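You operate a simulated robot arm through the tools that you are given. There is no shell and no other tool.

Carry out the task below with a simulated robot arm. There is one attempt and no reset: what you move stays moved.

JOB
Mix a tint sample: tint to MIN, water to MAX, stir the streaks out.
Fine: use the yellow-band beaker, the tint jug and the yellow tap, in that order; jug, beaker and stirrer end back in their places.
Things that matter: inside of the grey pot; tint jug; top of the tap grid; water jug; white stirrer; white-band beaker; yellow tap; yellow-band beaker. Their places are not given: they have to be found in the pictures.

It is judged by the outcome, as a careful person would: the job done as asked, and still so three seconds after it is handed in. It fails if anything else is knocked over, pushed out of place, dropped, spilled or broken.

ROBOT AND FRAMES
A 7-joint arm with a two-finger parallel gripper, fixed in place. Base frame: the origin is on the floor under the middle of its stand, x ahead of it, y to its left, z up; the work surface is at about z = 800. Lengths are in mm, angles in degrees, forces in N, time in s.
With the tool pointing down near the work surface it reaches from about 320 to 740 mm from the base axis. Its first joint turns from -143.0 to 143.0 degrees. Payload 3 kg.
The TCP is the grasp point between the finger pads, 30 mm short of the fingertips. In the tool frame z runs along the fingers and y along their closing line. Largest opening 94 mm; finger width 28, thickness 10; the body of the gripper, 50 by 96 mm, starts 55 mm behind the TCP.
Orientation is that of the tool frame in the base frame, as [roll, pitch, yaw] about the fixed x, y, z axes, in that order (R = Rz(yaw) Ry(pitch) Rx(roll)). With the fingers straight down and closing along the base's y, the tool's x points along the base's -x, its y along +y and its z along -z.

CONTROLS
- The arm moves only by the tool drive_tool. Its argument "commands" is a list of rows, each a list of 7 numbers: the shift along the base's x, y, z in mm, then the turn, a rotation vector about the base's x, y, z in rad, then the finger opening in mm, from 0 to 94. In form: [[tx, ty, tz, rx, ry, rz, hand], ...]. A call has 1 to 20 rows; each row is the pose to reach, as a shift and turn from the pose commanded when the call began. A row lasts 0.2 s, in which the tool goes at most 50 mm and 8.6 degrees; a call with a longer step from one row to the next is refused whole, and so is a gripper value outside its range. A pose out of reach is approached as far as the arm can. The call stops where the force on the tool passes 50 N (or 10 N more than at its start, if that is more) or the arm is blocked; 0.2 s more then pass. Each finger travels about 45 mm/s and halts on what it meets, pressing with about 37 N; the grip force reading is that of the motor and also rises with nothing between the fingers. The clock runs only during rows and for 0.2 s after the last one: add rows that repeat a pose to give the fingers time. It gives the time, the measured TCP pose, the force on the tool (base axes), the opening and the grip force at its end, in the units of the frame above (readings bear some noise), with the torque about the TCP (base axes, N m) and any sound that the robot's microphone picked up.
- Cameras (640 x 400 px; columns grow to the right, rows downward): "scene" is fixed at [218.7, 499.4, 1602.3]; the picture's right is [-0.94, -0.34, 0.00], its down [-0.21, 0.59, -0.78] and it looks along [0.26, -0.73, -0.63] (base axes); focal length 214 px, centre (320, 200). "wrist" rides on the gripper at [76, 14, -103] in the tool frame; the picture's right is [-0.18, 0.98, 0.00], its down [-0.75, -0.14, -0.64] and it looks along [-0.63, -0.12, 0.77] (tool axes); focal length 243 px, centre (320, 200).
- capture(camera): a new picture of that camera. It takes no simulated time.
- move_column(by): moves the trunk up (or, below 0, down) by that many mm; the arm rides with it, the base frame stays. It gives what a move gives, with no picture.
- locate(camera, pixels): for up to 12 pixels [column, row] of the newest picture of that camera ("zoom" is the newest enlarged one), the place [x, y, z] in the base frame of the surface seen there, good to about 2 mm. It takes no simulated time.
- inspect(camera, box): a new picture of the part [left, top, right, bottom] of that camera's present view, enlarged. It takes no simulated time.
- hand_in(): hands the job in; it is judged then, once.

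Leave the gripper open and the arm clear of the work at the hand-in unless told otherwise.

The tools are called after "Emit:" by a JSON object that holds its "fn" and its "kwargs". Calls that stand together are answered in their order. drive_tool: Moves the arm, as the interface text tells. Its arguments: {"type":"object","properties":{"commands":{"type":"array"}},"required":["commands"]} The other tools are called the same way: move_column (by) moves the trunk up or down; capture (camera) takes a picture; locate (camera, pixels) gives the place of the surface under pixels of a picture; inspect (camera, box) takes an enlarged picture of a part of a camera's view; hand_in () hands the job in.

At the start:

```text
time_s: 0.0
position: [481.9, -60.3, 1241.7]
tool_rot: [-179.9, -0.1, -179.9]
ft_force: [-0.1, 0.1, 0.4]
ft_torque: [-0.01, 0.01, -0.01]
width: 94.0
finger_force: 0.0
trunk travel left (down, up): [-200.0, 190.0]
```

scene: 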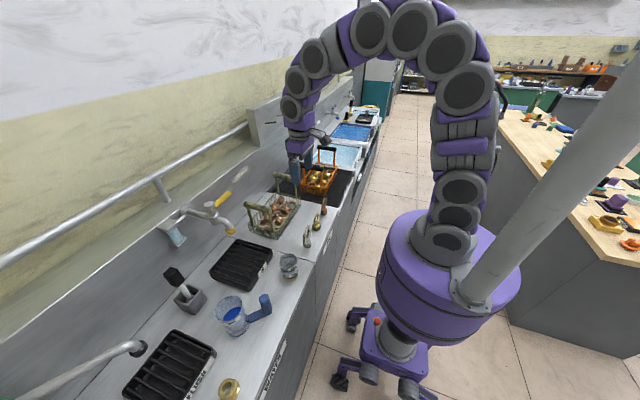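
wrist: 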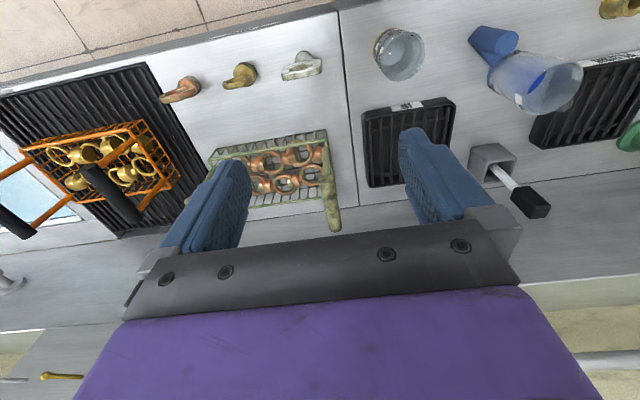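

I see a counter with a jug of blue liquid near scene (232,312), a grey pot with a stirrer near (187,292), a glass near (289,265), two black grids near (240,262) and (175,362), and taps near (215,215). I'll enlarge parts of both views before doing anything.

Emit:
{"fn": "inspect", "kwargs": {"camera": "scene", "box": [100, 220, 340, 400]}}

Emit:
{"fn": "inspect", "kwargs": {"camera": "scene", "box": [130, 150, 310, 270]}}

Emit:
{"fn": "inspect", "kwargs": {"camera": "wrist", "box": [340, 0, 640, 240]}}

```text
2.22 times, centred on (220, 310) of scene
```

zoom: 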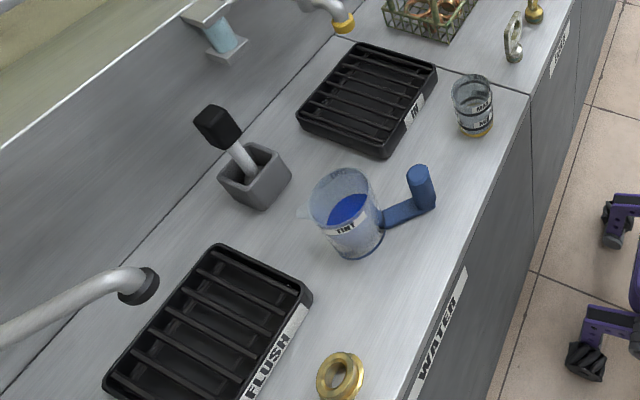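

```text
3.33 times, centred on (220, 210) of scene
```

zoom: 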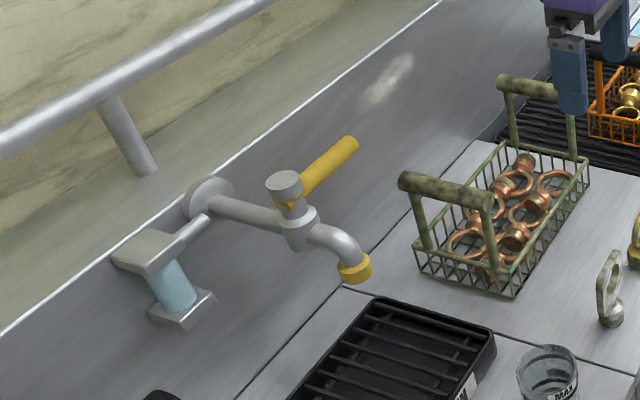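

```text
1.67 times, centred on (490, 120) of wrist
```

zoom: 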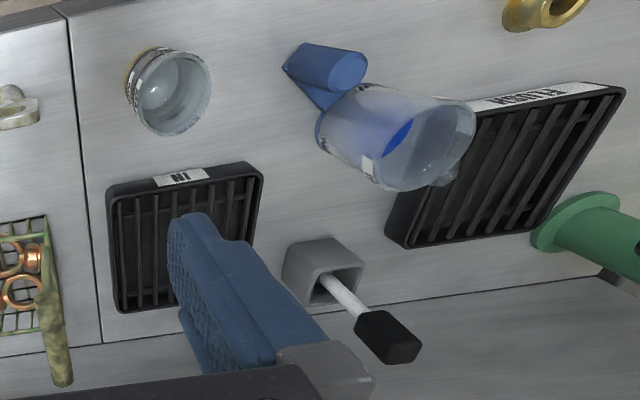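

The beaker near scene (289,265) has a yellow base and a MIN/MAX label. The tint jug is at (232,312) with its handle to the right. I'll locate key points now. The last zoom is the wrist view, so I'm using scene pixels for this.

Emit:
{"fn": "locate", "kwargs": {"camera": "scene", "pixels": [[289, 257], [289, 272], [232, 312], [262, 312], [266, 300], [187, 290], [172, 276], [240, 262], [175, 362], [232, 231], [240, 172], [172, 232]]}}

Emit:
{"fn": "inspect", "kwargs": {"camera": "scene", "box": [250, 235, 330, 295]}}

Emit:
{"fn": "inspect", "kwargs": {"camera": "scene", "box": [190, 270, 290, 350]}}

Emit:
{"fn": "inspect", "kwargs": {"camera": "scene", "box": [320, 60, 440, 180]}}

```text
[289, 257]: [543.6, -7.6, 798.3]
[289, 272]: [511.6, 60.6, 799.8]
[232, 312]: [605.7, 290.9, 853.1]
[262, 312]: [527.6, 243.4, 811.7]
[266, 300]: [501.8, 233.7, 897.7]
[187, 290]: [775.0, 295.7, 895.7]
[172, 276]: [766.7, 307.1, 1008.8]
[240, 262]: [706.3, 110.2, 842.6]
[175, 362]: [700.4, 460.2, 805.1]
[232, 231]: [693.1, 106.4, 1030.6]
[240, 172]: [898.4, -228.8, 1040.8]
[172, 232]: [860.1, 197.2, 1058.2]
```

```text
6.67 times, centred on (290, 265) of scene
```

zoom: 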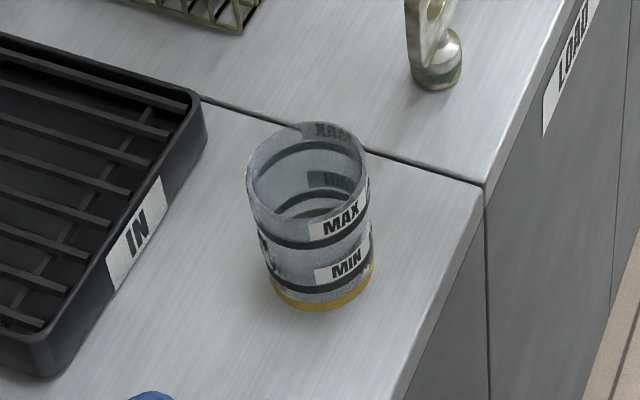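

```text
5.00 times, centred on (240, 310) of scene
```

zoom: 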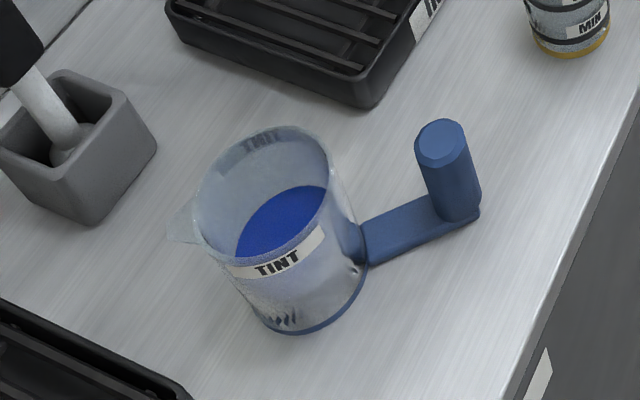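

```text
3.33 times, centred on (380, 120) of scene
```

zoom: 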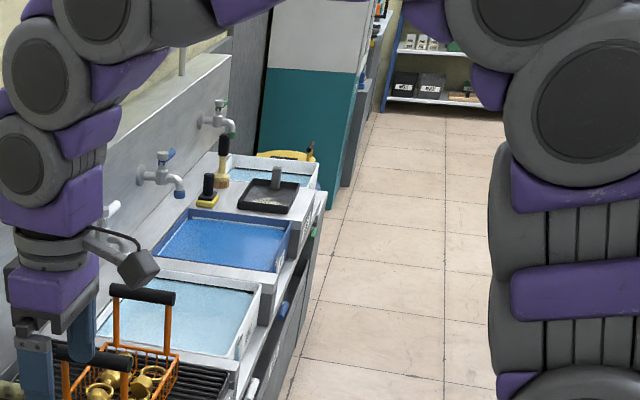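

The beaker (yellow band, with MIN and MAX rings) and the tint jug (vertical handle post at about x=502, y=234) are clear. The white-band beaker and the water jug aren't visible yet. I'll move the arm 400 mm to the left at its current height, where nothing is in the way, and look with the wrist camera.

Emit:
{"fn": "drive_tool", "kwargs": {"commands": [[0, 40, 0, 0, 0, 0, 94], [0, 80, 0, 0, 0, 0, 94], [0, 120, 0, 0, 0, 0, 94], [0, 160, 0, 0, 0, 0, 94], [0, 200, 0, 0, 0, 0, 94], [0, 240, 0, 0, 0, 0, 94], [0, 280, 0, 0, 0, 0, 94], [0, 320, 0, 0, 0, 0, 94], [0, 360, 0, 0, 0, 0, 94], [0, 360, 0, 0, 0, 0, 94]]}}

Emit:
{"fn": "capture", "kwargs": {"camera": "wrist"}}

Emit:
{"fn": "capture", "kwargs": {"camera": "scene"}}

```text
time_s: 2.2
position: [479.2, 300.0, 1242.2]
tool_rot: [180.0, 0.0, 179.9]
ft_force: [0.5, 1.1, 0.3]
ft_torque: [-0.04, -0.03, 0.02]
width: 94.0
finger_force: 0.0
trunk travel left (down, up): [-200.0, 190.0]
```

```text
taken
```

wrist: 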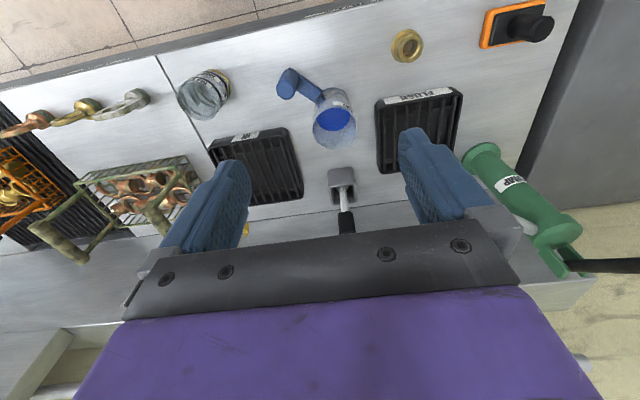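

```text
taken
```

scene: 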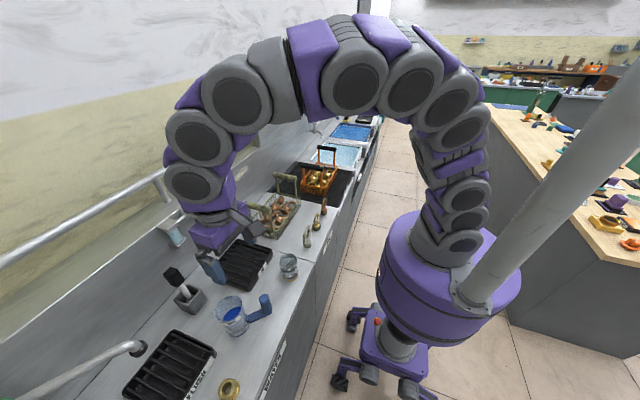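

The left end of the counter shows an e-stop button, a green PUMP and the FLUSH grid, but no other beaker or jug. I'll enlarge the other areas to look for the white-band beaker and water jug.

Emit:
{"fn": "inspect", "kwargs": {"camera": "scene", "box": [480, 90, 640, 270]}}

Emit:
{"fn": "inspect", "kwargs": {"camera": "scene", "box": [270, 100, 400, 220]}}

Emit:
{"fn": "inspect", "kwargs": {"camera": "wrist", "box": [160, 40, 480, 240]}}

Emit:
{"fn": "inspect", "kwargs": {"camera": "scene", "box": [440, 20, 640, 120]}}

```text
2.22 times, centred on (560, 180) of scene
```

zoom: 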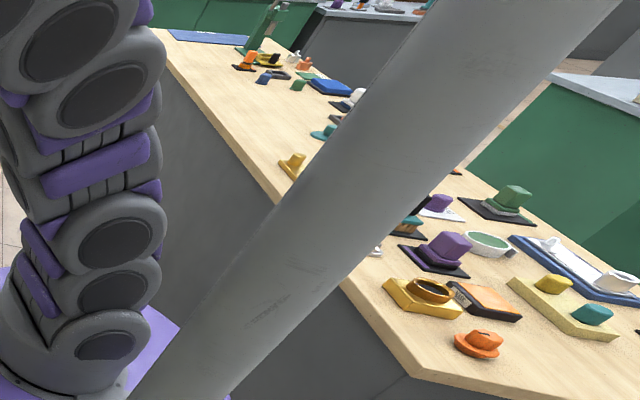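

```text
3.33 times, centred on (335, 160) of scene
```

zoom: 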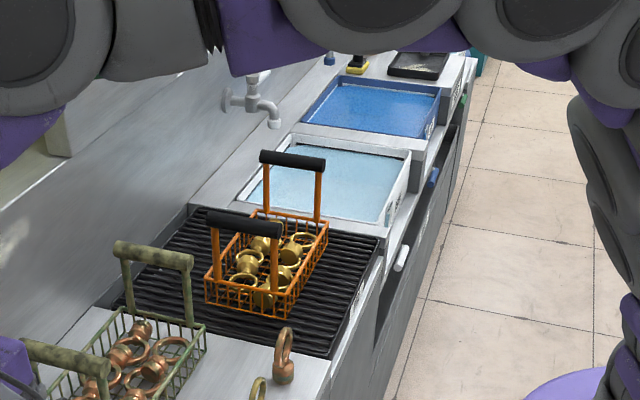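

```text
2.00 times, centred on (320, 140) of wrist
```

zoom: 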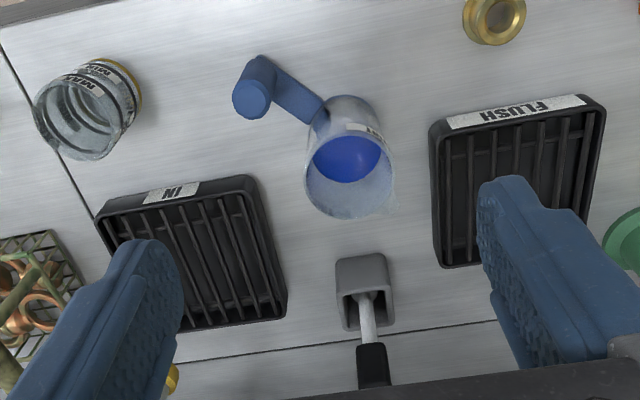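

```text
3.20 times, centred on (540, 70) of scene
```

zoom: 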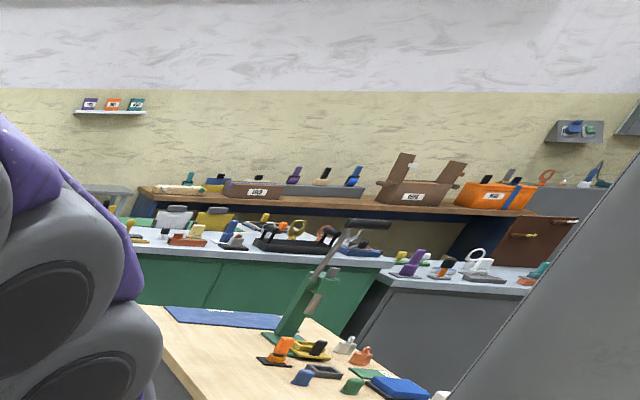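

The white-band beaker and the water jug aren't near this counter, so there's no confusion over which beaker or jug to use. Next I'll measure the yellow-band beaker and the jug from this wrist view, starting with an enlarged view of the beaker.

Emit:
{"fn": "inspect", "kwargs": {"camera": "wrist", "box": [160, 55, 250, 130]}}

Emit:
{"fn": "locate", "kwargs": {"camera": "wrist", "pixels": [[224, 78], [228, 95], [205, 72], [185, 85], [210, 115], [193, 108], [200, 95], [245, 75], [180, 120]]}}

```text
5.33 times, centred on (205, 92) of wrist
```

zoom: 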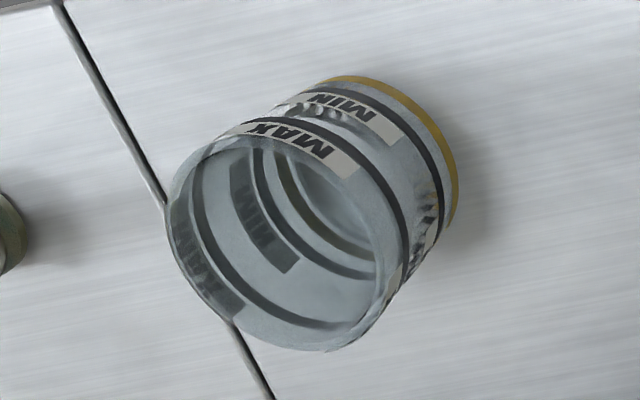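

```text
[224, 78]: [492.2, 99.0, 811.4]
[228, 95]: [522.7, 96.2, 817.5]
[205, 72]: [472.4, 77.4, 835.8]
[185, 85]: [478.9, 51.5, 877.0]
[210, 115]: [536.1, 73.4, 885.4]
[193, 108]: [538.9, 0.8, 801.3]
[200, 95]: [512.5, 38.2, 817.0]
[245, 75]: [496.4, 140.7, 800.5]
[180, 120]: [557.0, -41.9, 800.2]
```

Emit:
{"fn": "locate", "kwargs": {"camera": "zoom", "pixels": [[300, 143], [350, 108], [425, 108], [453, 195], [405, 250], [435, 165], [172, 190], [185, 262], [260, 342], [330, 350], [383, 310], [200, 150]]}}

Emit:
{"fn": "locate", "kwargs": {"camera": "scene", "pixels": [[290, 277], [284, 275], [296, 272], [281, 258], [297, 256], [289, 252], [293, 263], [294, 268]]}}

```text
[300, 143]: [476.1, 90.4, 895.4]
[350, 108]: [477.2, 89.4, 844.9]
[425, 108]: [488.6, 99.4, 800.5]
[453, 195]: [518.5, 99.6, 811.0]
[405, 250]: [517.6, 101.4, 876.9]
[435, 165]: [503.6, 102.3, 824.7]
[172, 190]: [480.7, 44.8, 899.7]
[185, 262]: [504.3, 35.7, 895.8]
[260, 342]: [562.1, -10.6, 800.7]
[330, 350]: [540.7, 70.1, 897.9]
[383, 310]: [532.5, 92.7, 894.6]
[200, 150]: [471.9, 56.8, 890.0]
```

```text
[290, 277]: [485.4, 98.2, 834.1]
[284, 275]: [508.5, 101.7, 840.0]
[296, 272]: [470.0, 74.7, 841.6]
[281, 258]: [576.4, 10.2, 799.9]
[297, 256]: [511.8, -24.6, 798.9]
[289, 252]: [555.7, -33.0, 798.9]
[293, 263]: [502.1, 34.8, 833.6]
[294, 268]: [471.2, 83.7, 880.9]
```

The beaker is about 70 mm in diameter, centred near (505, 69), base at z=800 and rim near z=900. Next I need a close look at the yellow tap. I'll move back to y≈100 at the same height and tip the tool 20° forward so the wrist camera faces the tap.

Emit:
{"fn": "drive_tool", "kwargs": {"commands": [[-5, -20, 0, 0, -0.035, 0, 94], [-10, -40, 0, 0, -0.07, 0, 94], [-15, -60, 0, 0, -0.105, 0, 94], [-20, -80, 0, 0, -0.14, 0, 94], [-25, -100, 0, 0, -0.175, 0, 94], [-30, -120, 0, 0, -0.21, 0, 94], [-35, -140, 0, 0, -0.245, 0, 94], [-40, -160, 0, 0, -0.28, 0, 94], [-45, -180, 0, 0, -0.315, 0, 94], [-50, -200, 0, 0, -0.35, 0, 94], [-50, -200, 0, 0, -0.35, 0, 94]]}}

Emit:
{"fn": "capture", "kwargs": {"camera": "wrist"}}

Emit:
{"fn": "capture", "kwargs": {"camera": "scene"}}

```text
time_s: 4.6
position: [431.4, 100.7, 1241.7]
tool_rot: [-179.8, 20.0, -179.9]
ft_force: [0.6, -0.3, -0.7]
ft_torque: [0.03, 0.0, -0.03]
width: 94.2
finger_force: 0.0
trunk travel left (down, up): [-200.0, 190.0]
```

```text
taken
```

wrist: 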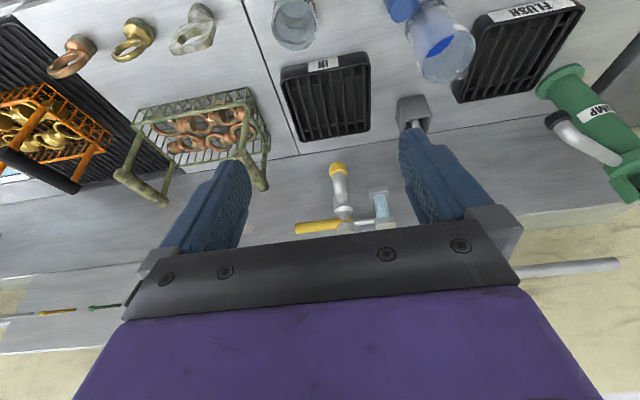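

```text
taken
```

scene: 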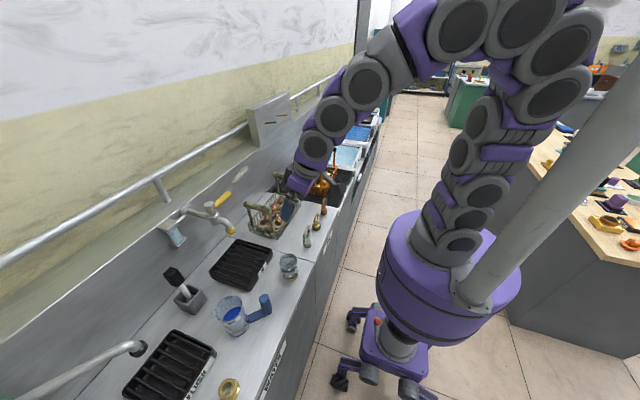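

The tap is visible at wrist (340,205), with the yellow lever pointing along −y from the stem, and at scene (215,215). I'll enlarge both views.

Emit:
{"fn": "inspect", "kwargs": {"camera": "scene", "box": [160, 170, 260, 250]}}

Emit:
{"fn": "locate", "kwargs": {"camera": "zoom", "pixels": [[458, 110], [400, 150], [370, 185], [320, 180], [320, 200], [340, 235], [480, 310], [480, 325], [230, 180], [290, 215], [420, 235], [470, 290]]}}

Emit:
{"fn": "inspect", "kwargs": {"camera": "wrist", "box": [270, 40, 430, 240]}}

```text
5.00 times, centred on (210, 210) of scene
```

zoom: 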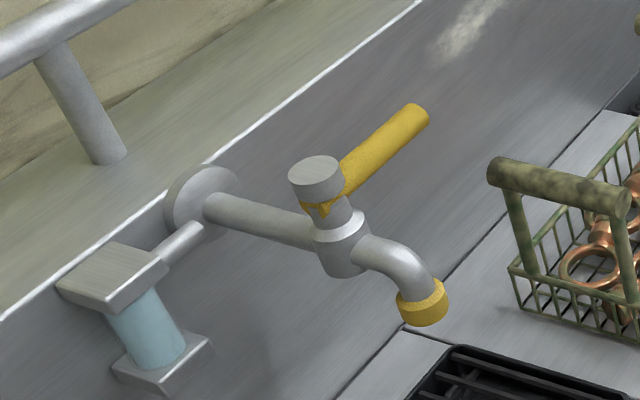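

```text
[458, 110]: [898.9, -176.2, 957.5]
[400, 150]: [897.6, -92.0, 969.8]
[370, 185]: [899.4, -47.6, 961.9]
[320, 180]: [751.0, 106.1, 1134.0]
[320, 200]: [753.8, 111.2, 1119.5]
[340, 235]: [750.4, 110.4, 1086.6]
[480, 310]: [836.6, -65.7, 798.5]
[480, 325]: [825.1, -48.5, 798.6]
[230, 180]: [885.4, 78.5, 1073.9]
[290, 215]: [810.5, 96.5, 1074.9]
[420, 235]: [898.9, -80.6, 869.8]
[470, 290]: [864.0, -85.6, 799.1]
```

```text
2.00 times, centred on (350, 140) of wrist
```

zoom: 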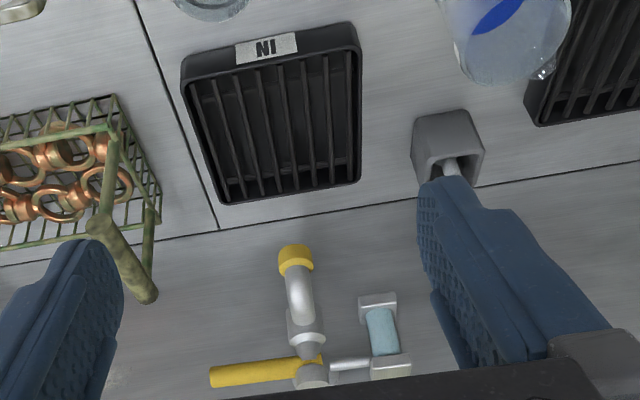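

The lever is a yellow rod running in −y from the stem top, and the nozzle sits above the back half of the IN grid. I'll locate the lever, stem cap, nozzle, grid corners and pot in this enlarged wrist view.

Emit:
{"fn": "locate", "kwargs": {"camera": "zoom", "pixels": [[216, 378], [240, 375], [275, 370], [313, 378], [296, 252], [296, 265], [300, 305], [183, 60], [355, 27], [358, 183], [225, 200], [383, 330]]}}

Emit:
{"fn": "locate", "kwargs": {"camera": "scene", "pixels": [[231, 233], [231, 229], [239, 195], [225, 205], [236, 198], [238, 240], [273, 253], [244, 289], [210, 271], [240, 262], [228, 255], [255, 265]]}}

```text
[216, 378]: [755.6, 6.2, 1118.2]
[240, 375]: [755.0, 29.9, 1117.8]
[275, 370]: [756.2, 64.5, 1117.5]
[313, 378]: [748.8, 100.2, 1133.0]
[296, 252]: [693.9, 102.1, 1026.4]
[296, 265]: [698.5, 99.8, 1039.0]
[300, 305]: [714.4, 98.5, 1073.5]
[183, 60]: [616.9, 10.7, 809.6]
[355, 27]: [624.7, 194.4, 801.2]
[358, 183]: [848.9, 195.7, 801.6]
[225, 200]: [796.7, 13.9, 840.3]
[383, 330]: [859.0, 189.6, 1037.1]
```

```text
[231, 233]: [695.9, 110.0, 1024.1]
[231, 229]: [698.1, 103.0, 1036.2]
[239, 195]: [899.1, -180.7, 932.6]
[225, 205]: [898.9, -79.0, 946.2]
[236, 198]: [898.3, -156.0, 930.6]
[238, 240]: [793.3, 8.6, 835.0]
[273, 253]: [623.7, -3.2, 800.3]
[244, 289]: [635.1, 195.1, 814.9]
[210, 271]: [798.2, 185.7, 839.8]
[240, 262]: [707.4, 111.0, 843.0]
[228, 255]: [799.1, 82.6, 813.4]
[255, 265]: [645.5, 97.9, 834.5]
```

What I've measured so far:
- **Tap:** outlet at about (695, 105, 1022); stem at (751, 105). The lever is a horizontal rod at x≈755, y≈0–95, z≈1118.
- **IN grid:** x 617–800, y 10–195, top at z≈842.

Plan:
1. Grip the beaker with the tool tilted 45° forward so it clears the tap, and set it on the grid.
2. Pour the tint.
3. Run the tap.
4. Carry the beaker back and stir there.

I'll go to a pre-approach position in front of the beaker now.

Emit:
{"fn": "drive_tool", "kwargs": {"commands": [[-2, -3, -22, 0, -0.036, 0, 94], [-4, -6, -44, 0, -0.072, 0, 94], [-6, -9, -66, 0, -0.109, 0, 94], [-8, -12, -88, 0, -0.145, 0, 94], [-10, -15, -110, 0, -0.182, 0, 94], [-12, -18, -132, 0, -0.218, 0, 94], [-14, -21, -154, 0, -0.254, 0, 94], [-17, -24, -176, 0, -0.29, 0, 94], [-20, -27, -198, 0, -0.327, 0, 94], [-22, -29, -220, 0, -0.364, 0, 94], [-24, -31, -242, 0, -0.4, 0, 94], [-26, -32, -262, 0, -0.436, 0, 94], [-26, -32, -262, 0, -0.436, 0, 94]]}}

Emit:
{"fn": "capture", "kwargs": {"camera": "wrist"}}

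Emit:
{"fn": "capture", "kwargs": {"camera": "scene"}}

```text
time_s: 7.4
position: [506.7, 151.5, 1007.3]
tool_rot: [-179.7, 44.8, -179.8]
ft_force: [0.0, -0.1, -0.3]
ft_torque: [-0.02, -0.01, 0.03]
width: 94.0
finger_force: 0.0
out of reach, approached as far as the arm can: row 4, 5, 6, 7, 8, 9, 10, 11, 12, 13
trunk travel left (down, up): [-200.0, 190.0]
```

```text
taken
```

wrist: 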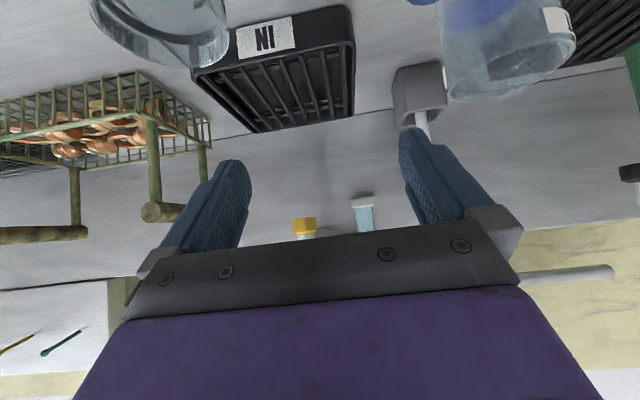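

```text
taken
```

scene: 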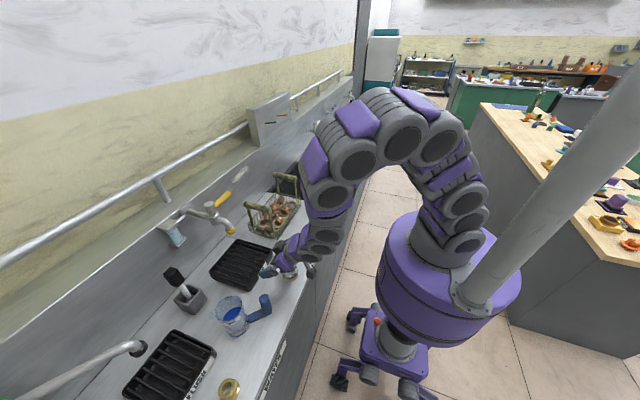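

The arm couldn't reach that far back with the tool tilted. It stopped at (507, 152, 1007), clear of everything. I'll make a small +x move to see what reference the next call uses. Both possible end points are in free space.

Emit:
{"fn": "drive_tool", "kwargs": {"commands": [[25, 0, 0, 0, 0, 0, 94], [50, 0, 0, 0, 0, 0, 94], [75, 0, 0, 0, 0, 0, 94], [100, 0, 0, 0, 0, 0, 94], [100, 0, 0, 0, 0, 0, 94]]}}

```text
time_s: 8.6
position: [605.9, 144.5, 1007.6]
tool_rot: [-180.0, 45.1, -180.0]
ft_force: [0.1, 0.2, -0.2]
ft_torque: [-0.01, -0.04, 0.01]
width: 93.9
finger_force: 0.0
trunk travel left (down, up): [-200.0, 190.0]
```

The next call starts from the pose actually reached. I'll now try for a spot directly above the beaker, (510, 69, 1007), with the 45° tilt.

Emit:
{"fn": "drive_tool", "kwargs": {"commands": [[-16, -13, 0, 0, 0, 0, 94], [-32, -26, 0, 0, 0, 0, 94], [-48, -39, 0, 0, 0, 0, 94], [-64, -52, 0, 0, 0, 0, 94], [-80, -65, 0, 0, 0, 0, 94], [-96, -75, 0, 0, 0, 0, 94], [-96, -75, 0, 0, 0, 0, 94]]}}

Emit:
{"fn": "capture", "kwargs": {"camera": "wrist"}}

```text
time_s: 10.2
position: [529.1, 79.4, 1007.3]
tool_rot: [-179.9, 45.0, -179.9]
ft_force: [0.1, -0.3, 0.4]
ft_torque: [-0.03, 0.0, 0.01]
width: 94.1
finger_force: 0.0
out of reach, approached as far as the arm can: row 6, 7
trunk travel left (down, up): [-200.0, 190.0]
```

```text
taken
```

wrist: 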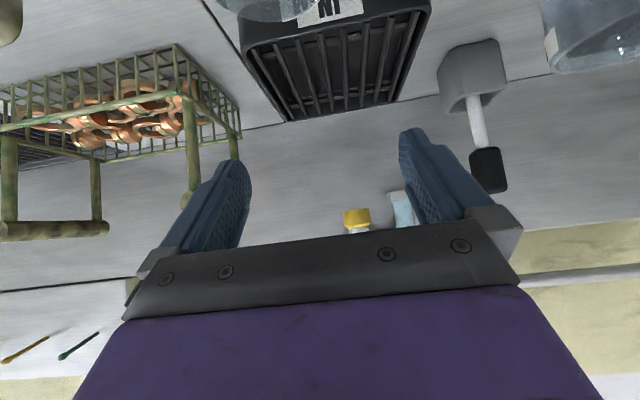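

At this height the 45° tilt only reaches in to x≈529. The limit eases as the wrist drops relative to the shoulder, so I'll raise the trunk 150 mm, which lifts the tool clear, and then go to the beaker.

Emit:
{"fn": "move_column", "kwargs": {"by": 150}}

```text
time_s: 11.9
position: [528.7, 78.5, 1157.0]
tool_rot: [-180.0, 45.0, -179.9]
ft_force: [0.7, -0.4, -1.1]
ft_torque: [-0.02, -0.04, -0.02]
width: 94.0
finger_force: 0.0
trunk travel left (down, up): [-350.0, 40.0]
```

Now I'll lower to z≈1000 and shift to x≈505, y≈69, still well above the rim at 900.

Emit:
{"fn": "drive_tool", "kwargs": {"commands": [[0, 0, -30, 0, 0, 0, 94], [0, 0, -60, 0, 0, 0, 94], [0, 0, -90, 0, 0, 0, 94], [0, 0, -120, 0, 0, 0, 94], [0, 0, -150, 0, 0, 0, 94], [-12, -5, -157, 0, 0, 0, 94], [-24, -9.5, -157, 0, 0, 0, 94], [-24, -9.5, -157, 0, 0, 0, 94]]}}

Emit:
{"fn": "capture", "kwargs": {"camera": "wrist"}}

Emit:
{"fn": "capture", "kwargs": {"camera": "scene"}}

```text
time_s: 13.8
position: [504.0, 68.3, 999.1]
tool_rot: [-180.0, 45.1, -179.9]
ft_force: [0.4, 0.6, -0.5]
ft_torque: [-0.01, 0.03, 0.0]
width: 94.0
finger_force: 0.1
trunk travel left (down, up): [-350.0, 40.0]
```

```text
taken
```

wrist: 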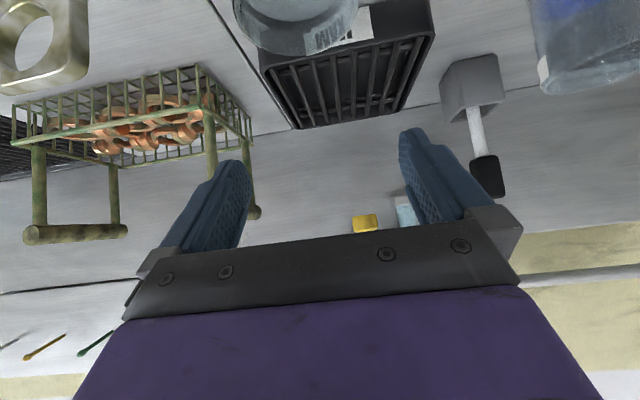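

```text
taken
```

scene: 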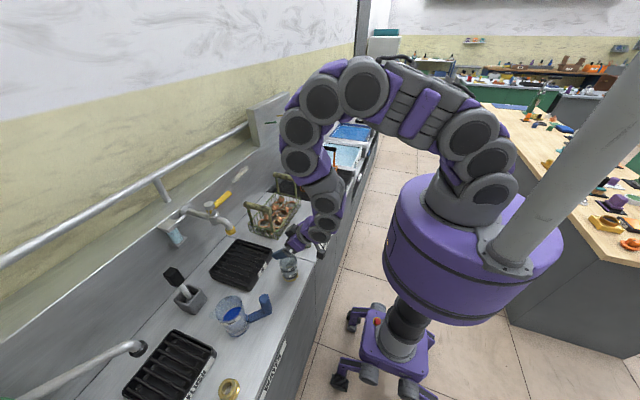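

The beaker is at the top of the wrist view near (297,20), centred as expected for a vertical descent. I'll enlarge and locate to confirm the centre and the ring heights.

Emit:
{"fn": "inspect", "kwargs": {"camera": "wrist", "box": [220, 0, 400, 112]}}

Emit:
{"fn": "inspect", "kwargs": {"camera": "scene", "box": [260, 240, 320, 285]}}

```text
3.56 times, centred on (310, 56) of wrist
```

zoom: 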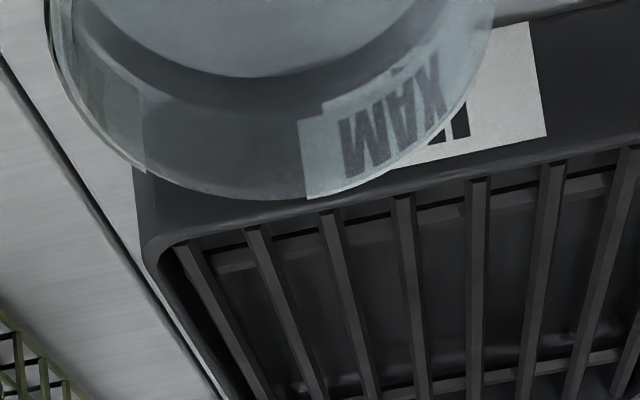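

```text
8.89 times, centred on (290, 262) of scene
```

zoom: 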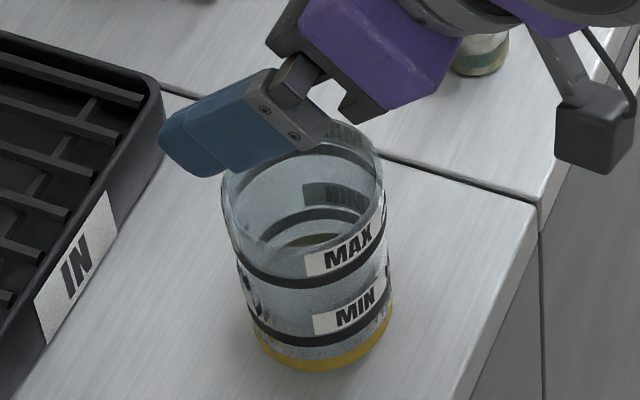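

Emit:
{"fn": "locate", "kwargs": {"camera": "zoom", "pixels": [[290, 284], [255, 272], [345, 272], [300, 341], [350, 331], [270, 333], [310, 366], [230, 235], [252, 255], [290, 262], [345, 235], [222, 190]]}}

Emit:
{"fn": "locate", "kwargs": {"camera": "wrist", "pixels": [[233, 10], [245, 30], [265, 45], [297, 54], [325, 50], [345, 36], [357, 15], [305, 47], [340, 30]]}}

```text
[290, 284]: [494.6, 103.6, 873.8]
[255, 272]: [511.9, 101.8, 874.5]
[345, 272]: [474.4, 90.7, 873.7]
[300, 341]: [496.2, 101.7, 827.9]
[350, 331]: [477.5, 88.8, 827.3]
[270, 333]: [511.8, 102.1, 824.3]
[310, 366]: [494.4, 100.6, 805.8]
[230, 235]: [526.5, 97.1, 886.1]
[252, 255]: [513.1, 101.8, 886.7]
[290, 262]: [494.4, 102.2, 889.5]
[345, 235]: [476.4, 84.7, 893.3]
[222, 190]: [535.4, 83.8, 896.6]
```

```text
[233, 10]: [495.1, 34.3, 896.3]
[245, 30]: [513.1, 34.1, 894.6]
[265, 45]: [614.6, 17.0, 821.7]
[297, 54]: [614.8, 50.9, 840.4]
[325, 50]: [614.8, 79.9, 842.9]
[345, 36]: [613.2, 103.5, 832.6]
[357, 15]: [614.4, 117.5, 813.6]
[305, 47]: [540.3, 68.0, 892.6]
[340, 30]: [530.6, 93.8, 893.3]
```

The beaker's centre is confirmed at (505, 69), radius 35, with the MAX ring 74 mm and the MIN ring 27 mm above the base. I'll descend straight to z≈872 with the fingers open on either side.

Emit:
{"fn": "drive_tool", "kwargs": {"commands": [[1, 0.7, -20, 0, 0, 0, 94], [1, 0.7, -40, 0, 0, 0, 94], [1, 0.7, -60, 0, 0, 0, 94], [1, 0.7, -80, 0, 0, 0, 94], [1, 0.7, -95, 0, 0, 0, 94], [1, 0.7, -110, 0, 0, 0, 94], [1, 0.7, -120, 0, 0, 0, 94], [1, 0.7, -127, 0, 0, 0, 94], [1, 0.7, -127, 0, 0, 0, 94]]}}

Emit:
{"fn": "capture", "kwargs": {"camera": "wrist"}}

Emit:
{"fn": "inspect", "kwargs": {"camera": "scene", "box": [250, 230, 330, 290]}}

```text
time_s: 15.8
position: [506.0, 71.4, 873.4]
tool_rot: [-179.8, 45.0, -179.9]
ft_force: [-0.2, -0.3, 0.3]
ft_torque: [0.0, 0.0, 0.01]
width: 94.2
finger_force: 0.0
trunk travel left (down, up): [-350.0, 40.0]
```

```text
taken
```

wrist: 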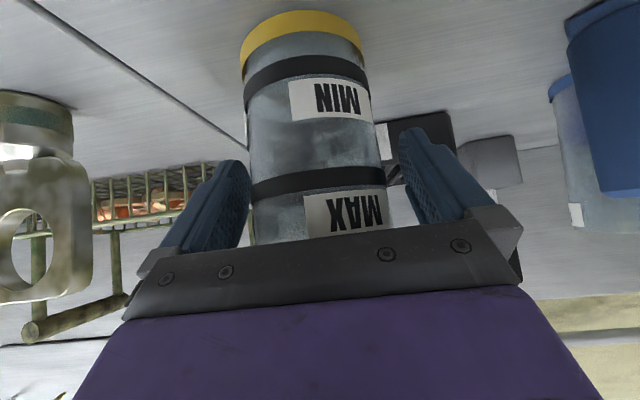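

```text
6.67 times, centred on (290, 260) of scene
```

zoom: 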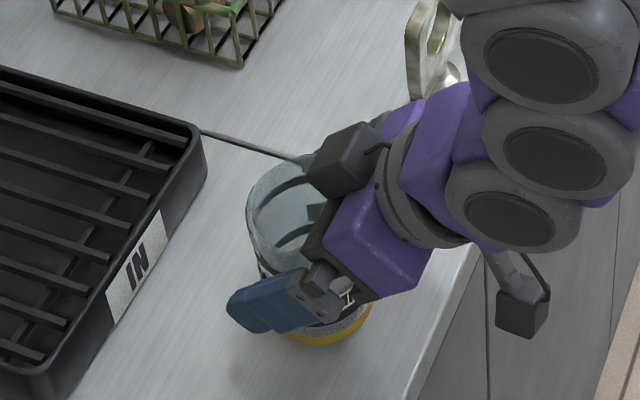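

The beaker sits evenly between the fingers. I'll close on it and hold still for a few rows.

Emit:
{"fn": "drive_tool", "kwargs": {"commands": [[0, 0, 0, 0, 0, 0, 80], [0, 0, 0, 0, 0, 0, 70], [0, 0, 0, 0, 0, 0, 60], [0, 0, 0, 0, 0, 0, 60], [0, 0, 0, 0, 0, 0, 60]]}}

Emit:
{"fn": "capture", "kwargs": {"camera": "wrist"}}

```text
time_s: 16.9
position: [504.4, 70.9, 873.0]
tool_rot: [-179.9, 45.1, -179.9]
ft_force: [-0.1, 0.7, 1.1]
ft_torque: [0.01, -0.02, 0.0]
width: 72.9
finger_force: 37.2
trunk travel left (down, up): [-350.0, 40.0]
```

```text
taken
```

wrist: 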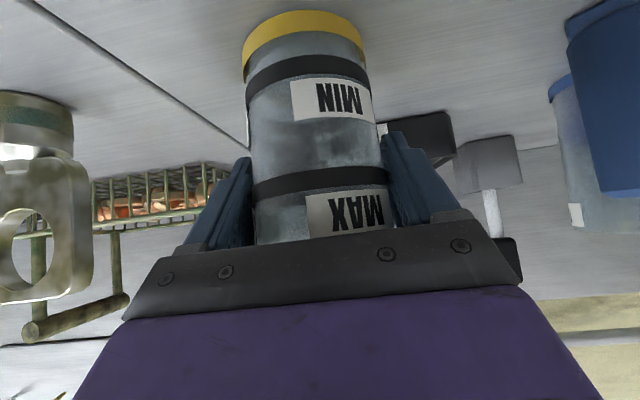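

The grip reads 37 N at 72.9 mm. There's a dark box on the upper side of the gripper at scene (294,255), which could come near the tap nozzle, so I'll locate it before lifting.

Emit:
{"fn": "inspect", "kwargs": {"camera": "scene", "box": [265, 230, 325, 275]}}

Emit:
{"fn": "locate", "kwargs": {"camera": "zoom", "pixels": [[240, 175], [285, 155], [305, 130], [240, 205], [285, 200], [262, 140], [300, 250], [340, 215], [390, 130], [430, 100], [215, 180], [350, 240]]}}

```text
8.89 times, centred on (295, 252) of scene
```

zoom: 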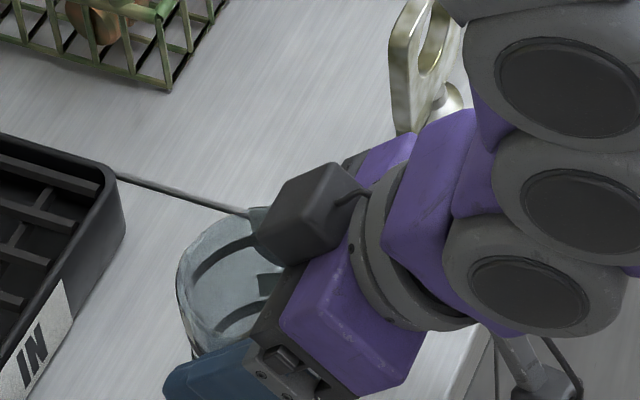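

```text
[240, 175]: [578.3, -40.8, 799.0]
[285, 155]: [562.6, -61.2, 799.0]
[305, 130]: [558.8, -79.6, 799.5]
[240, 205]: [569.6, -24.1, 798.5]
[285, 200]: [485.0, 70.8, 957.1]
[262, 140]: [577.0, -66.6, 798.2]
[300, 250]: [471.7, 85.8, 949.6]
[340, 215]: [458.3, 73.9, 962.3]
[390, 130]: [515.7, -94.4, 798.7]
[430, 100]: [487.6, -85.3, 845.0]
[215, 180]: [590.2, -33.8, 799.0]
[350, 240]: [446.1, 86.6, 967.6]
```

Emit:
{"fn": "locate", "kwargs": {"camera": "zoom", "pixels": [[262, 215], [275, 195], [325, 168], [290, 235], [310, 215], [340, 180], [355, 200], [330, 245], [345, 190], [300, 195]]}}

```text
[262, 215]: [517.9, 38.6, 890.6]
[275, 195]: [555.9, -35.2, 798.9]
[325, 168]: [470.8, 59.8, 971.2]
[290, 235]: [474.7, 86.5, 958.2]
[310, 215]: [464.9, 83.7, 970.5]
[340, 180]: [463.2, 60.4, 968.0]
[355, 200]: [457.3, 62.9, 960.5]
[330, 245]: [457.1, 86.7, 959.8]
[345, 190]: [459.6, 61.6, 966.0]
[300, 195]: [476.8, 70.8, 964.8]
```

The box stands about 98 mm above and 20–48 mm behind the grip point, so I need the nozzle's exact extent. I'll enlarge the nozzle and locate its edges.

Emit:
{"fn": "inspect", "kwargs": {"camera": "scene", "box": [212, 212, 252, 242]}}

```text
13.33 times, centred on (232, 227) of scene
```

zoom: 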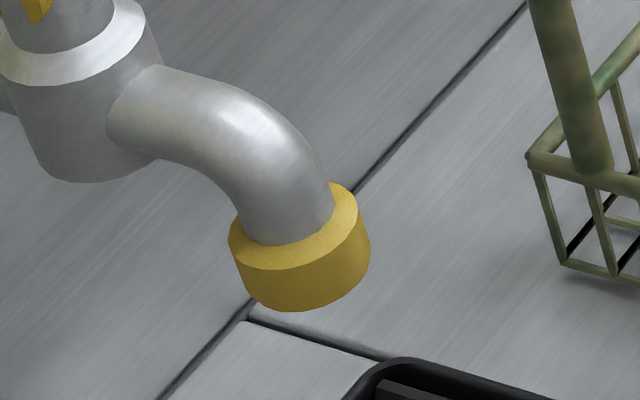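

Emit:
{"fn": "locate", "kwargs": {"camera": "zoom", "pixels": [[236, 252], [242, 290], [290, 305], [290, 270], [345, 285], [366, 245], [345, 205], [260, 250], [300, 190], [205, 110], [300, 240], [365, 225]]}}

```text
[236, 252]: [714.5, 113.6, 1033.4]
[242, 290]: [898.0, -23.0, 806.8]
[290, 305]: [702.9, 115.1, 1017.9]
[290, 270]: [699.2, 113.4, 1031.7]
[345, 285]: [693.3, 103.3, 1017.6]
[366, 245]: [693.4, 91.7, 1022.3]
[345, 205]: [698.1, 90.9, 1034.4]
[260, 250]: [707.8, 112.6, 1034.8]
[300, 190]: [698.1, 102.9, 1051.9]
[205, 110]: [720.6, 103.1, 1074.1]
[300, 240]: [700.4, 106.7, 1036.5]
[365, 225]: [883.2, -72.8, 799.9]
```

The nozzle collar spans x≈692–716, y≈89–115, with its bottom at z≈1016 and its centre near (704, 102). Setting the beaker down at (695, 101) puts the stream well inside and keeps the gripper box about 12 mm in front of the nozzle. I'll lift 55 mm and check the grip.

Emit:
{"fn": "drive_tool", "kwargs": {"commands": [[0, 0, 8, 0, 0, 0, 60], [0, 0, 18, 0, 0, 0, 60], [0, 0, 30, 0, 0, 0, 60], [0, 0, 43, 0, 0, 0, 60], [0, 0, 55, 0, 0, 0, 60], [0, 0, 55, 0, 0, 0, 60]]}}

Emit:
{"fn": "capture", "kwargs": {"camera": "wrist"}}

```text
time_s: 18.4
position: [505.6, 71.5, 928.4]
tool_rot: [-179.9, 45.0, -179.9]
ft_force: [0.9, 0.4, -1.5]
ft_torque: [0.0, 0.05, 0.0]
width: 72.6
finger_force: 36.8
trunk travel left (down, up): [-350.0, 40.0]
```

```text
taken
```

wrist: 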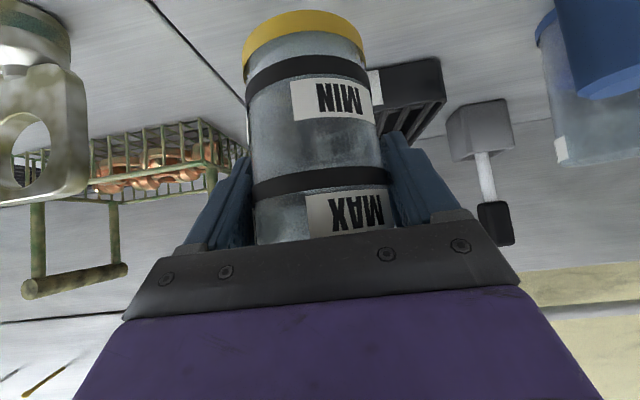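

The beaker lifted level, weighing about 1.5 N, with no slip. I'll carry it over the grid with +190 in x and +30 in y at the same height.

Emit:
{"fn": "drive_tool", "kwargs": {"commands": [[12, 2, 0, 0, 0, 0, 60], [32, 5, 0, 0, 0, 0, 60], [57, 9, 0, 0, 0, 0, 60], [82, 13, 0, 0, 0, 0, 60], [107, 17, 0, 0, 0, 0, 60], [130, 21, 0, 0, 0, 0, 60], [150, 24, 0, 0, 0, 0, 60], [167, 27, 0, 0, 0, 0, 60], [180, 29, 0, 0, 0, 0, 60], [190, 30, 0, 0, 0, 0, 60], [190, 30, 0, 0, 0, 0, 60]]}}

Emit:
{"fn": "capture", "kwargs": {"camera": "wrist"}}

Emit:
{"fn": "inspect", "kwargs": {"camera": "scene", "box": [170, 180, 300, 280]}}

```text
time_s: 20.8
position: [695.3, 101.2, 928.2]
tool_rot: [-180.0, 45.0, 180.0]
ft_force: [0.5, 0.2, 0.2]
ft_torque: [0.0, 0.0, 0.02]
width: 72.7
finger_force: 37.1
trunk travel left (down, up): [-350.0, 40.0]
```

```text
taken
```

wrist: 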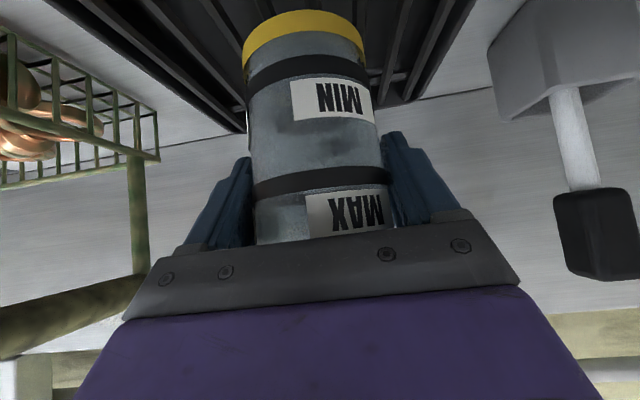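

```text
4.00 times, centred on (235, 230) of scene
```

zoom: 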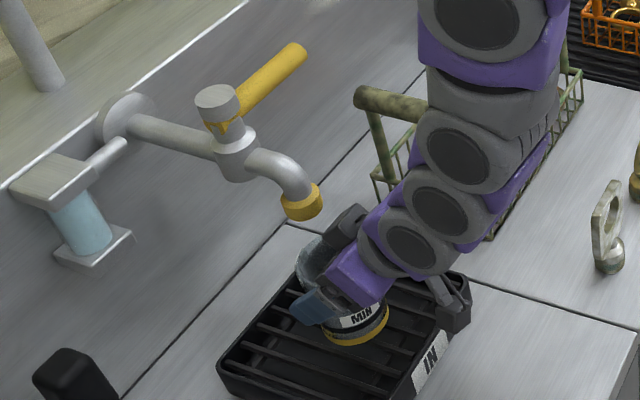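

The beaker is over the grid, just in front of the nozzle axis, and the gripper box is clear of the nozzle. I'll lower slowly, about 12 mm, watching the force for contact.

Emit:
{"fn": "drive_tool", "kwargs": {"commands": [[0, 0, -3, 0, 0, 0, 60], [0, 0, -6, 0, 0, 0, 60], [0, 0, -8, 0, 0, 0, 60], [0, 0, -10, 0, 0, 0, 60], [0, 0, -10, 0, 0, 0, 60]]}}

Emit:
{"fn": "inspect", "kwargs": {"camera": "wrist", "box": [220, 0, 400, 112]}}

```text
time_s: 21.9
position: [696.1, 100.0, 919.2]
tool_rot: [-179.9, 45.0, -179.9]
ft_force: [-0.9, -0.1, -1.3]
ft_torque: [-0.04, 0.0, 0.01]
width: 72.5
finger_force: 37.1
trunk travel left (down, up): [-350.0, 40.0]
```

```text
3.56 times, centred on (310, 56) of wrist
```

zoom: 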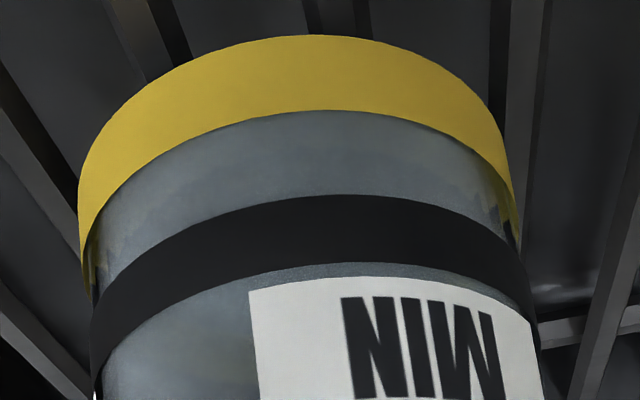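

There's no contact yet. I'll check the height of the bar tops in this view, e.g. zoom (150,40) and (505,40).

Emit:
{"fn": "locate", "kwargs": {"camera": "zoom", "pixels": [[150, 40], [345, 12], [505, 40], [30, 135], [605, 270], [560, 330], [40, 340], [300, 70]]}}

Emit:
{"fn": "inspect", "kwargs": {"camera": "scene", "box": [205, 230, 285, 290]}}

```text
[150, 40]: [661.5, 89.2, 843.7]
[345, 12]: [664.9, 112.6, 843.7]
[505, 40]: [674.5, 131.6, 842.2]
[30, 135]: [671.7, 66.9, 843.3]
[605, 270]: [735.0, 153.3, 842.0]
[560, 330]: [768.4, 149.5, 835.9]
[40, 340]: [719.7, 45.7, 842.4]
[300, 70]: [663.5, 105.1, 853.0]
```

```text
6.67 times, centred on (245, 260) of scene
```

zoom: 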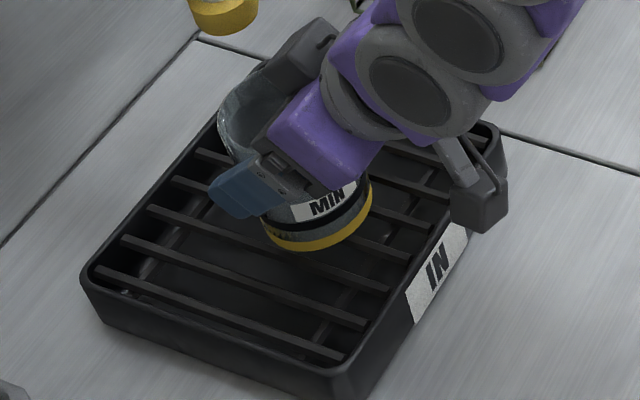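

The bar tops are at z≈843 and the base is about 2 mm above them. I'll lower another 3 mm in small steps, then open if contact shows.

Emit:
{"fn": "drive_tool", "kwargs": {"commands": [[0, 0, -1, 0, 0, 0, 60], [0, 0, -2, 0, 0, 0, 60], [0, 0, -2.5, 0, 0, 0, 60], [0, 0, -2.5, 0, 0, 0, 60]]}}

```text
time_s: 22.9
position: [695.0, 100.4, 916.2]
tool_rot: [-180.0, 45.1, 179.9]
ft_force: [0.6, -0.2, 17.4]
ft_torque: [-0.11, 0.31, -0.02]
width: 72.6
finger_force: 37.3
trunk travel left (down, up): [-350.0, 40.0]
```

Contact reads 17 N upward. I'll ease up about 1 mm and open the fingers slowly.

Emit:
{"fn": "drive_tool", "kwargs": {"commands": [[0, 0, 1, 0, 0, 0, 60], [0, 0, 1, 0, 0, 0, 60], [0, 0, 1, 0, 0, 0, 75], [0, 0, 1, 0, 0, 0, 85], [0, 0, 1, 0, 0, 0, 94], [0, 0, 1, 0, 0, 0, 94], [0, 0, 1, 0, 0, 0, 94]]}}

Emit:
{"fn": "capture", "kwargs": {"camera": "wrist"}}

```text
time_s: 24.6
position: [694.1, 100.6, 916.8]
tool_rot: [-179.9, 45.0, -179.8]
ft_force: [0.4, 0.2, -1.0]
ft_torque: [0.01, 0.0, -0.03]
width: 94.1
finger_force: 0.0
trunk travel left (down, up): [-350.0, 40.0]
```

```text
taken
```

wrist: 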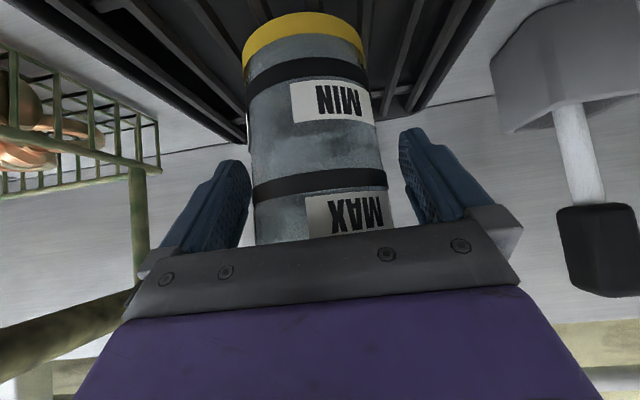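

The beaker stands free on the grid. I'll back straight out along the fingers, away from the tap.

Emit:
{"fn": "drive_tool", "kwargs": {"commands": [[-10, 0, 4, 0, 0, 0, 94], [-25, 0, 10, 0, 0, 0, 94], [-45, 0, 22, 0, 0, 0, 94], [-65, 0, 40, 0, 0, 0, 94], [-85, 0, 60, 0, 0, 0, 94], [-100, 0, 90, 0, 0, 0, 94], [-100, 0, 90, 0, 0, 0, 94]]}}

Emit:
{"fn": "inspect", "kwargs": {"camera": "scene", "box": [200, 280, 280, 340]}}

Emit:
{"fn": "capture", "kwargs": {"camera": "wrist"}}

```text
time_s: 26.1
position: [596.0, 100.9, 1005.3]
tool_rot: [-179.9, 44.9, -179.9]
ft_force: [0.2, 0.6, -0.3]
ft_torque: [-0.01, -0.02, 0.01]
width: 93.8
finger_force: 0.0
trunk travel left (down, up): [-350.0, 40.0]
```

```text
6.67 times, centred on (240, 310) of scene
```

zoom: 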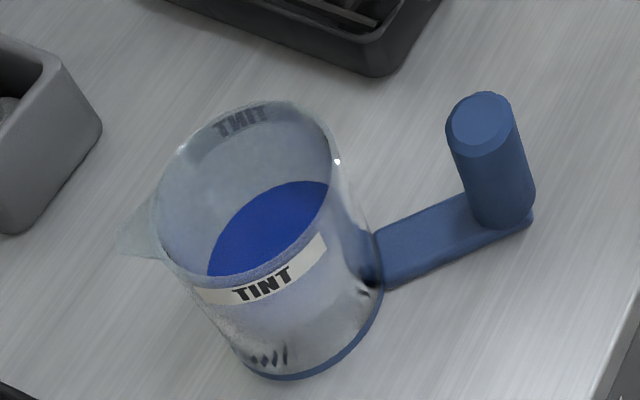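

```text
taken
```

wrist: 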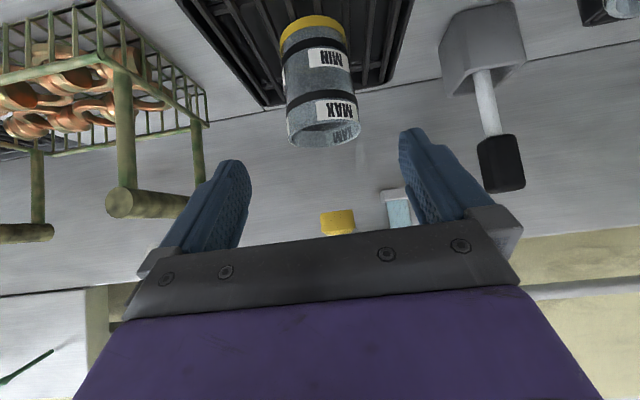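

The beaker stands upright on the grid. I'll locate the jug's handle post, arm, rim, spout and liquid surface in the enlarged scene view.

Emit:
{"fn": "locate", "kwargs": {"camera": "zoom", "pixels": [[478, 118], [450, 130], [508, 108], [478, 175], [515, 165], [500, 205], [425, 240], [300, 370], [375, 320], [125, 247], [270, 230], [300, 260]]}}

Emit:
{"fn": "locate", "kwargs": {"camera": "scene", "pixels": [[237, 296], [216, 300], [242, 301], [243, 312], [211, 307], [224, 316], [246, 322], [262, 318], [268, 315], [233, 305], [235, 310]]}}

```text
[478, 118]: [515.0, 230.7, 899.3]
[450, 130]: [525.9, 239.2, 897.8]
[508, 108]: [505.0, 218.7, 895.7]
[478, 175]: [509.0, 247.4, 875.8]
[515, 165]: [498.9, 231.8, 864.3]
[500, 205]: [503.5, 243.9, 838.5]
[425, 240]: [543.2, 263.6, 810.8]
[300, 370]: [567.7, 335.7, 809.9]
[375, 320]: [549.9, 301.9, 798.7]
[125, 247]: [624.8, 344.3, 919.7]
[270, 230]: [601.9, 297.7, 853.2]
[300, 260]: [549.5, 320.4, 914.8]
```

```text
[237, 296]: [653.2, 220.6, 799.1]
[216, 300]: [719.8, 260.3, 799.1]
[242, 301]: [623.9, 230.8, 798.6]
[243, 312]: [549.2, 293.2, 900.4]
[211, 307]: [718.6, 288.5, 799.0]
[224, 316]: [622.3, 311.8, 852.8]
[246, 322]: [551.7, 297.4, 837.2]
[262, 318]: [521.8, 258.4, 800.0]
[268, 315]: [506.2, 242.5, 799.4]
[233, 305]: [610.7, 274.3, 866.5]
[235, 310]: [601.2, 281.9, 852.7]
```

Emit:
{"fn": "inspect", "kwargs": {"camera": "scene", "box": [206, 290, 246, 320]}}

Emit:
{"fn": "locate", "kwargs": {"camera": "zoom", "pixels": [[20, 212], [15, 225], [60, 205], [100, 230], [75, 260], [130, 280], [180, 300], [300, 290], [440, 100], [380, 30], [180, 70], [110, 150]]}}

```text
13.33 times, centred on (226, 305) of scene
```

zoom: 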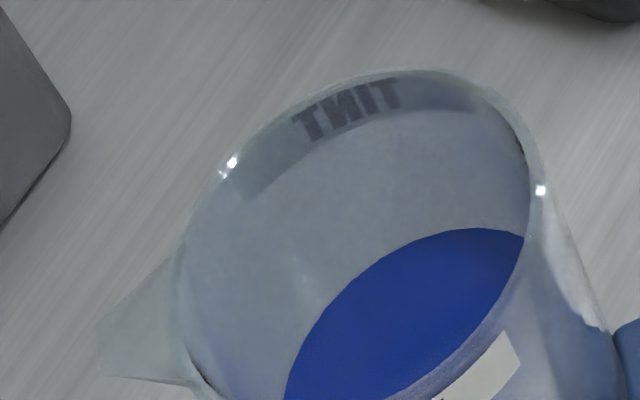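

```text
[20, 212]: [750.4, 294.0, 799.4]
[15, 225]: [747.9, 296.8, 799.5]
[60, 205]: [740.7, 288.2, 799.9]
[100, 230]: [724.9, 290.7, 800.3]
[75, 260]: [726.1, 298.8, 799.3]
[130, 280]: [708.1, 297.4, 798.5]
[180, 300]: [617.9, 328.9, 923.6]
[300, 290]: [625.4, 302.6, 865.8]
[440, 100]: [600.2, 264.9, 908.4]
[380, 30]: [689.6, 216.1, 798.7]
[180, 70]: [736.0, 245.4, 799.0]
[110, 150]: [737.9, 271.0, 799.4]
```

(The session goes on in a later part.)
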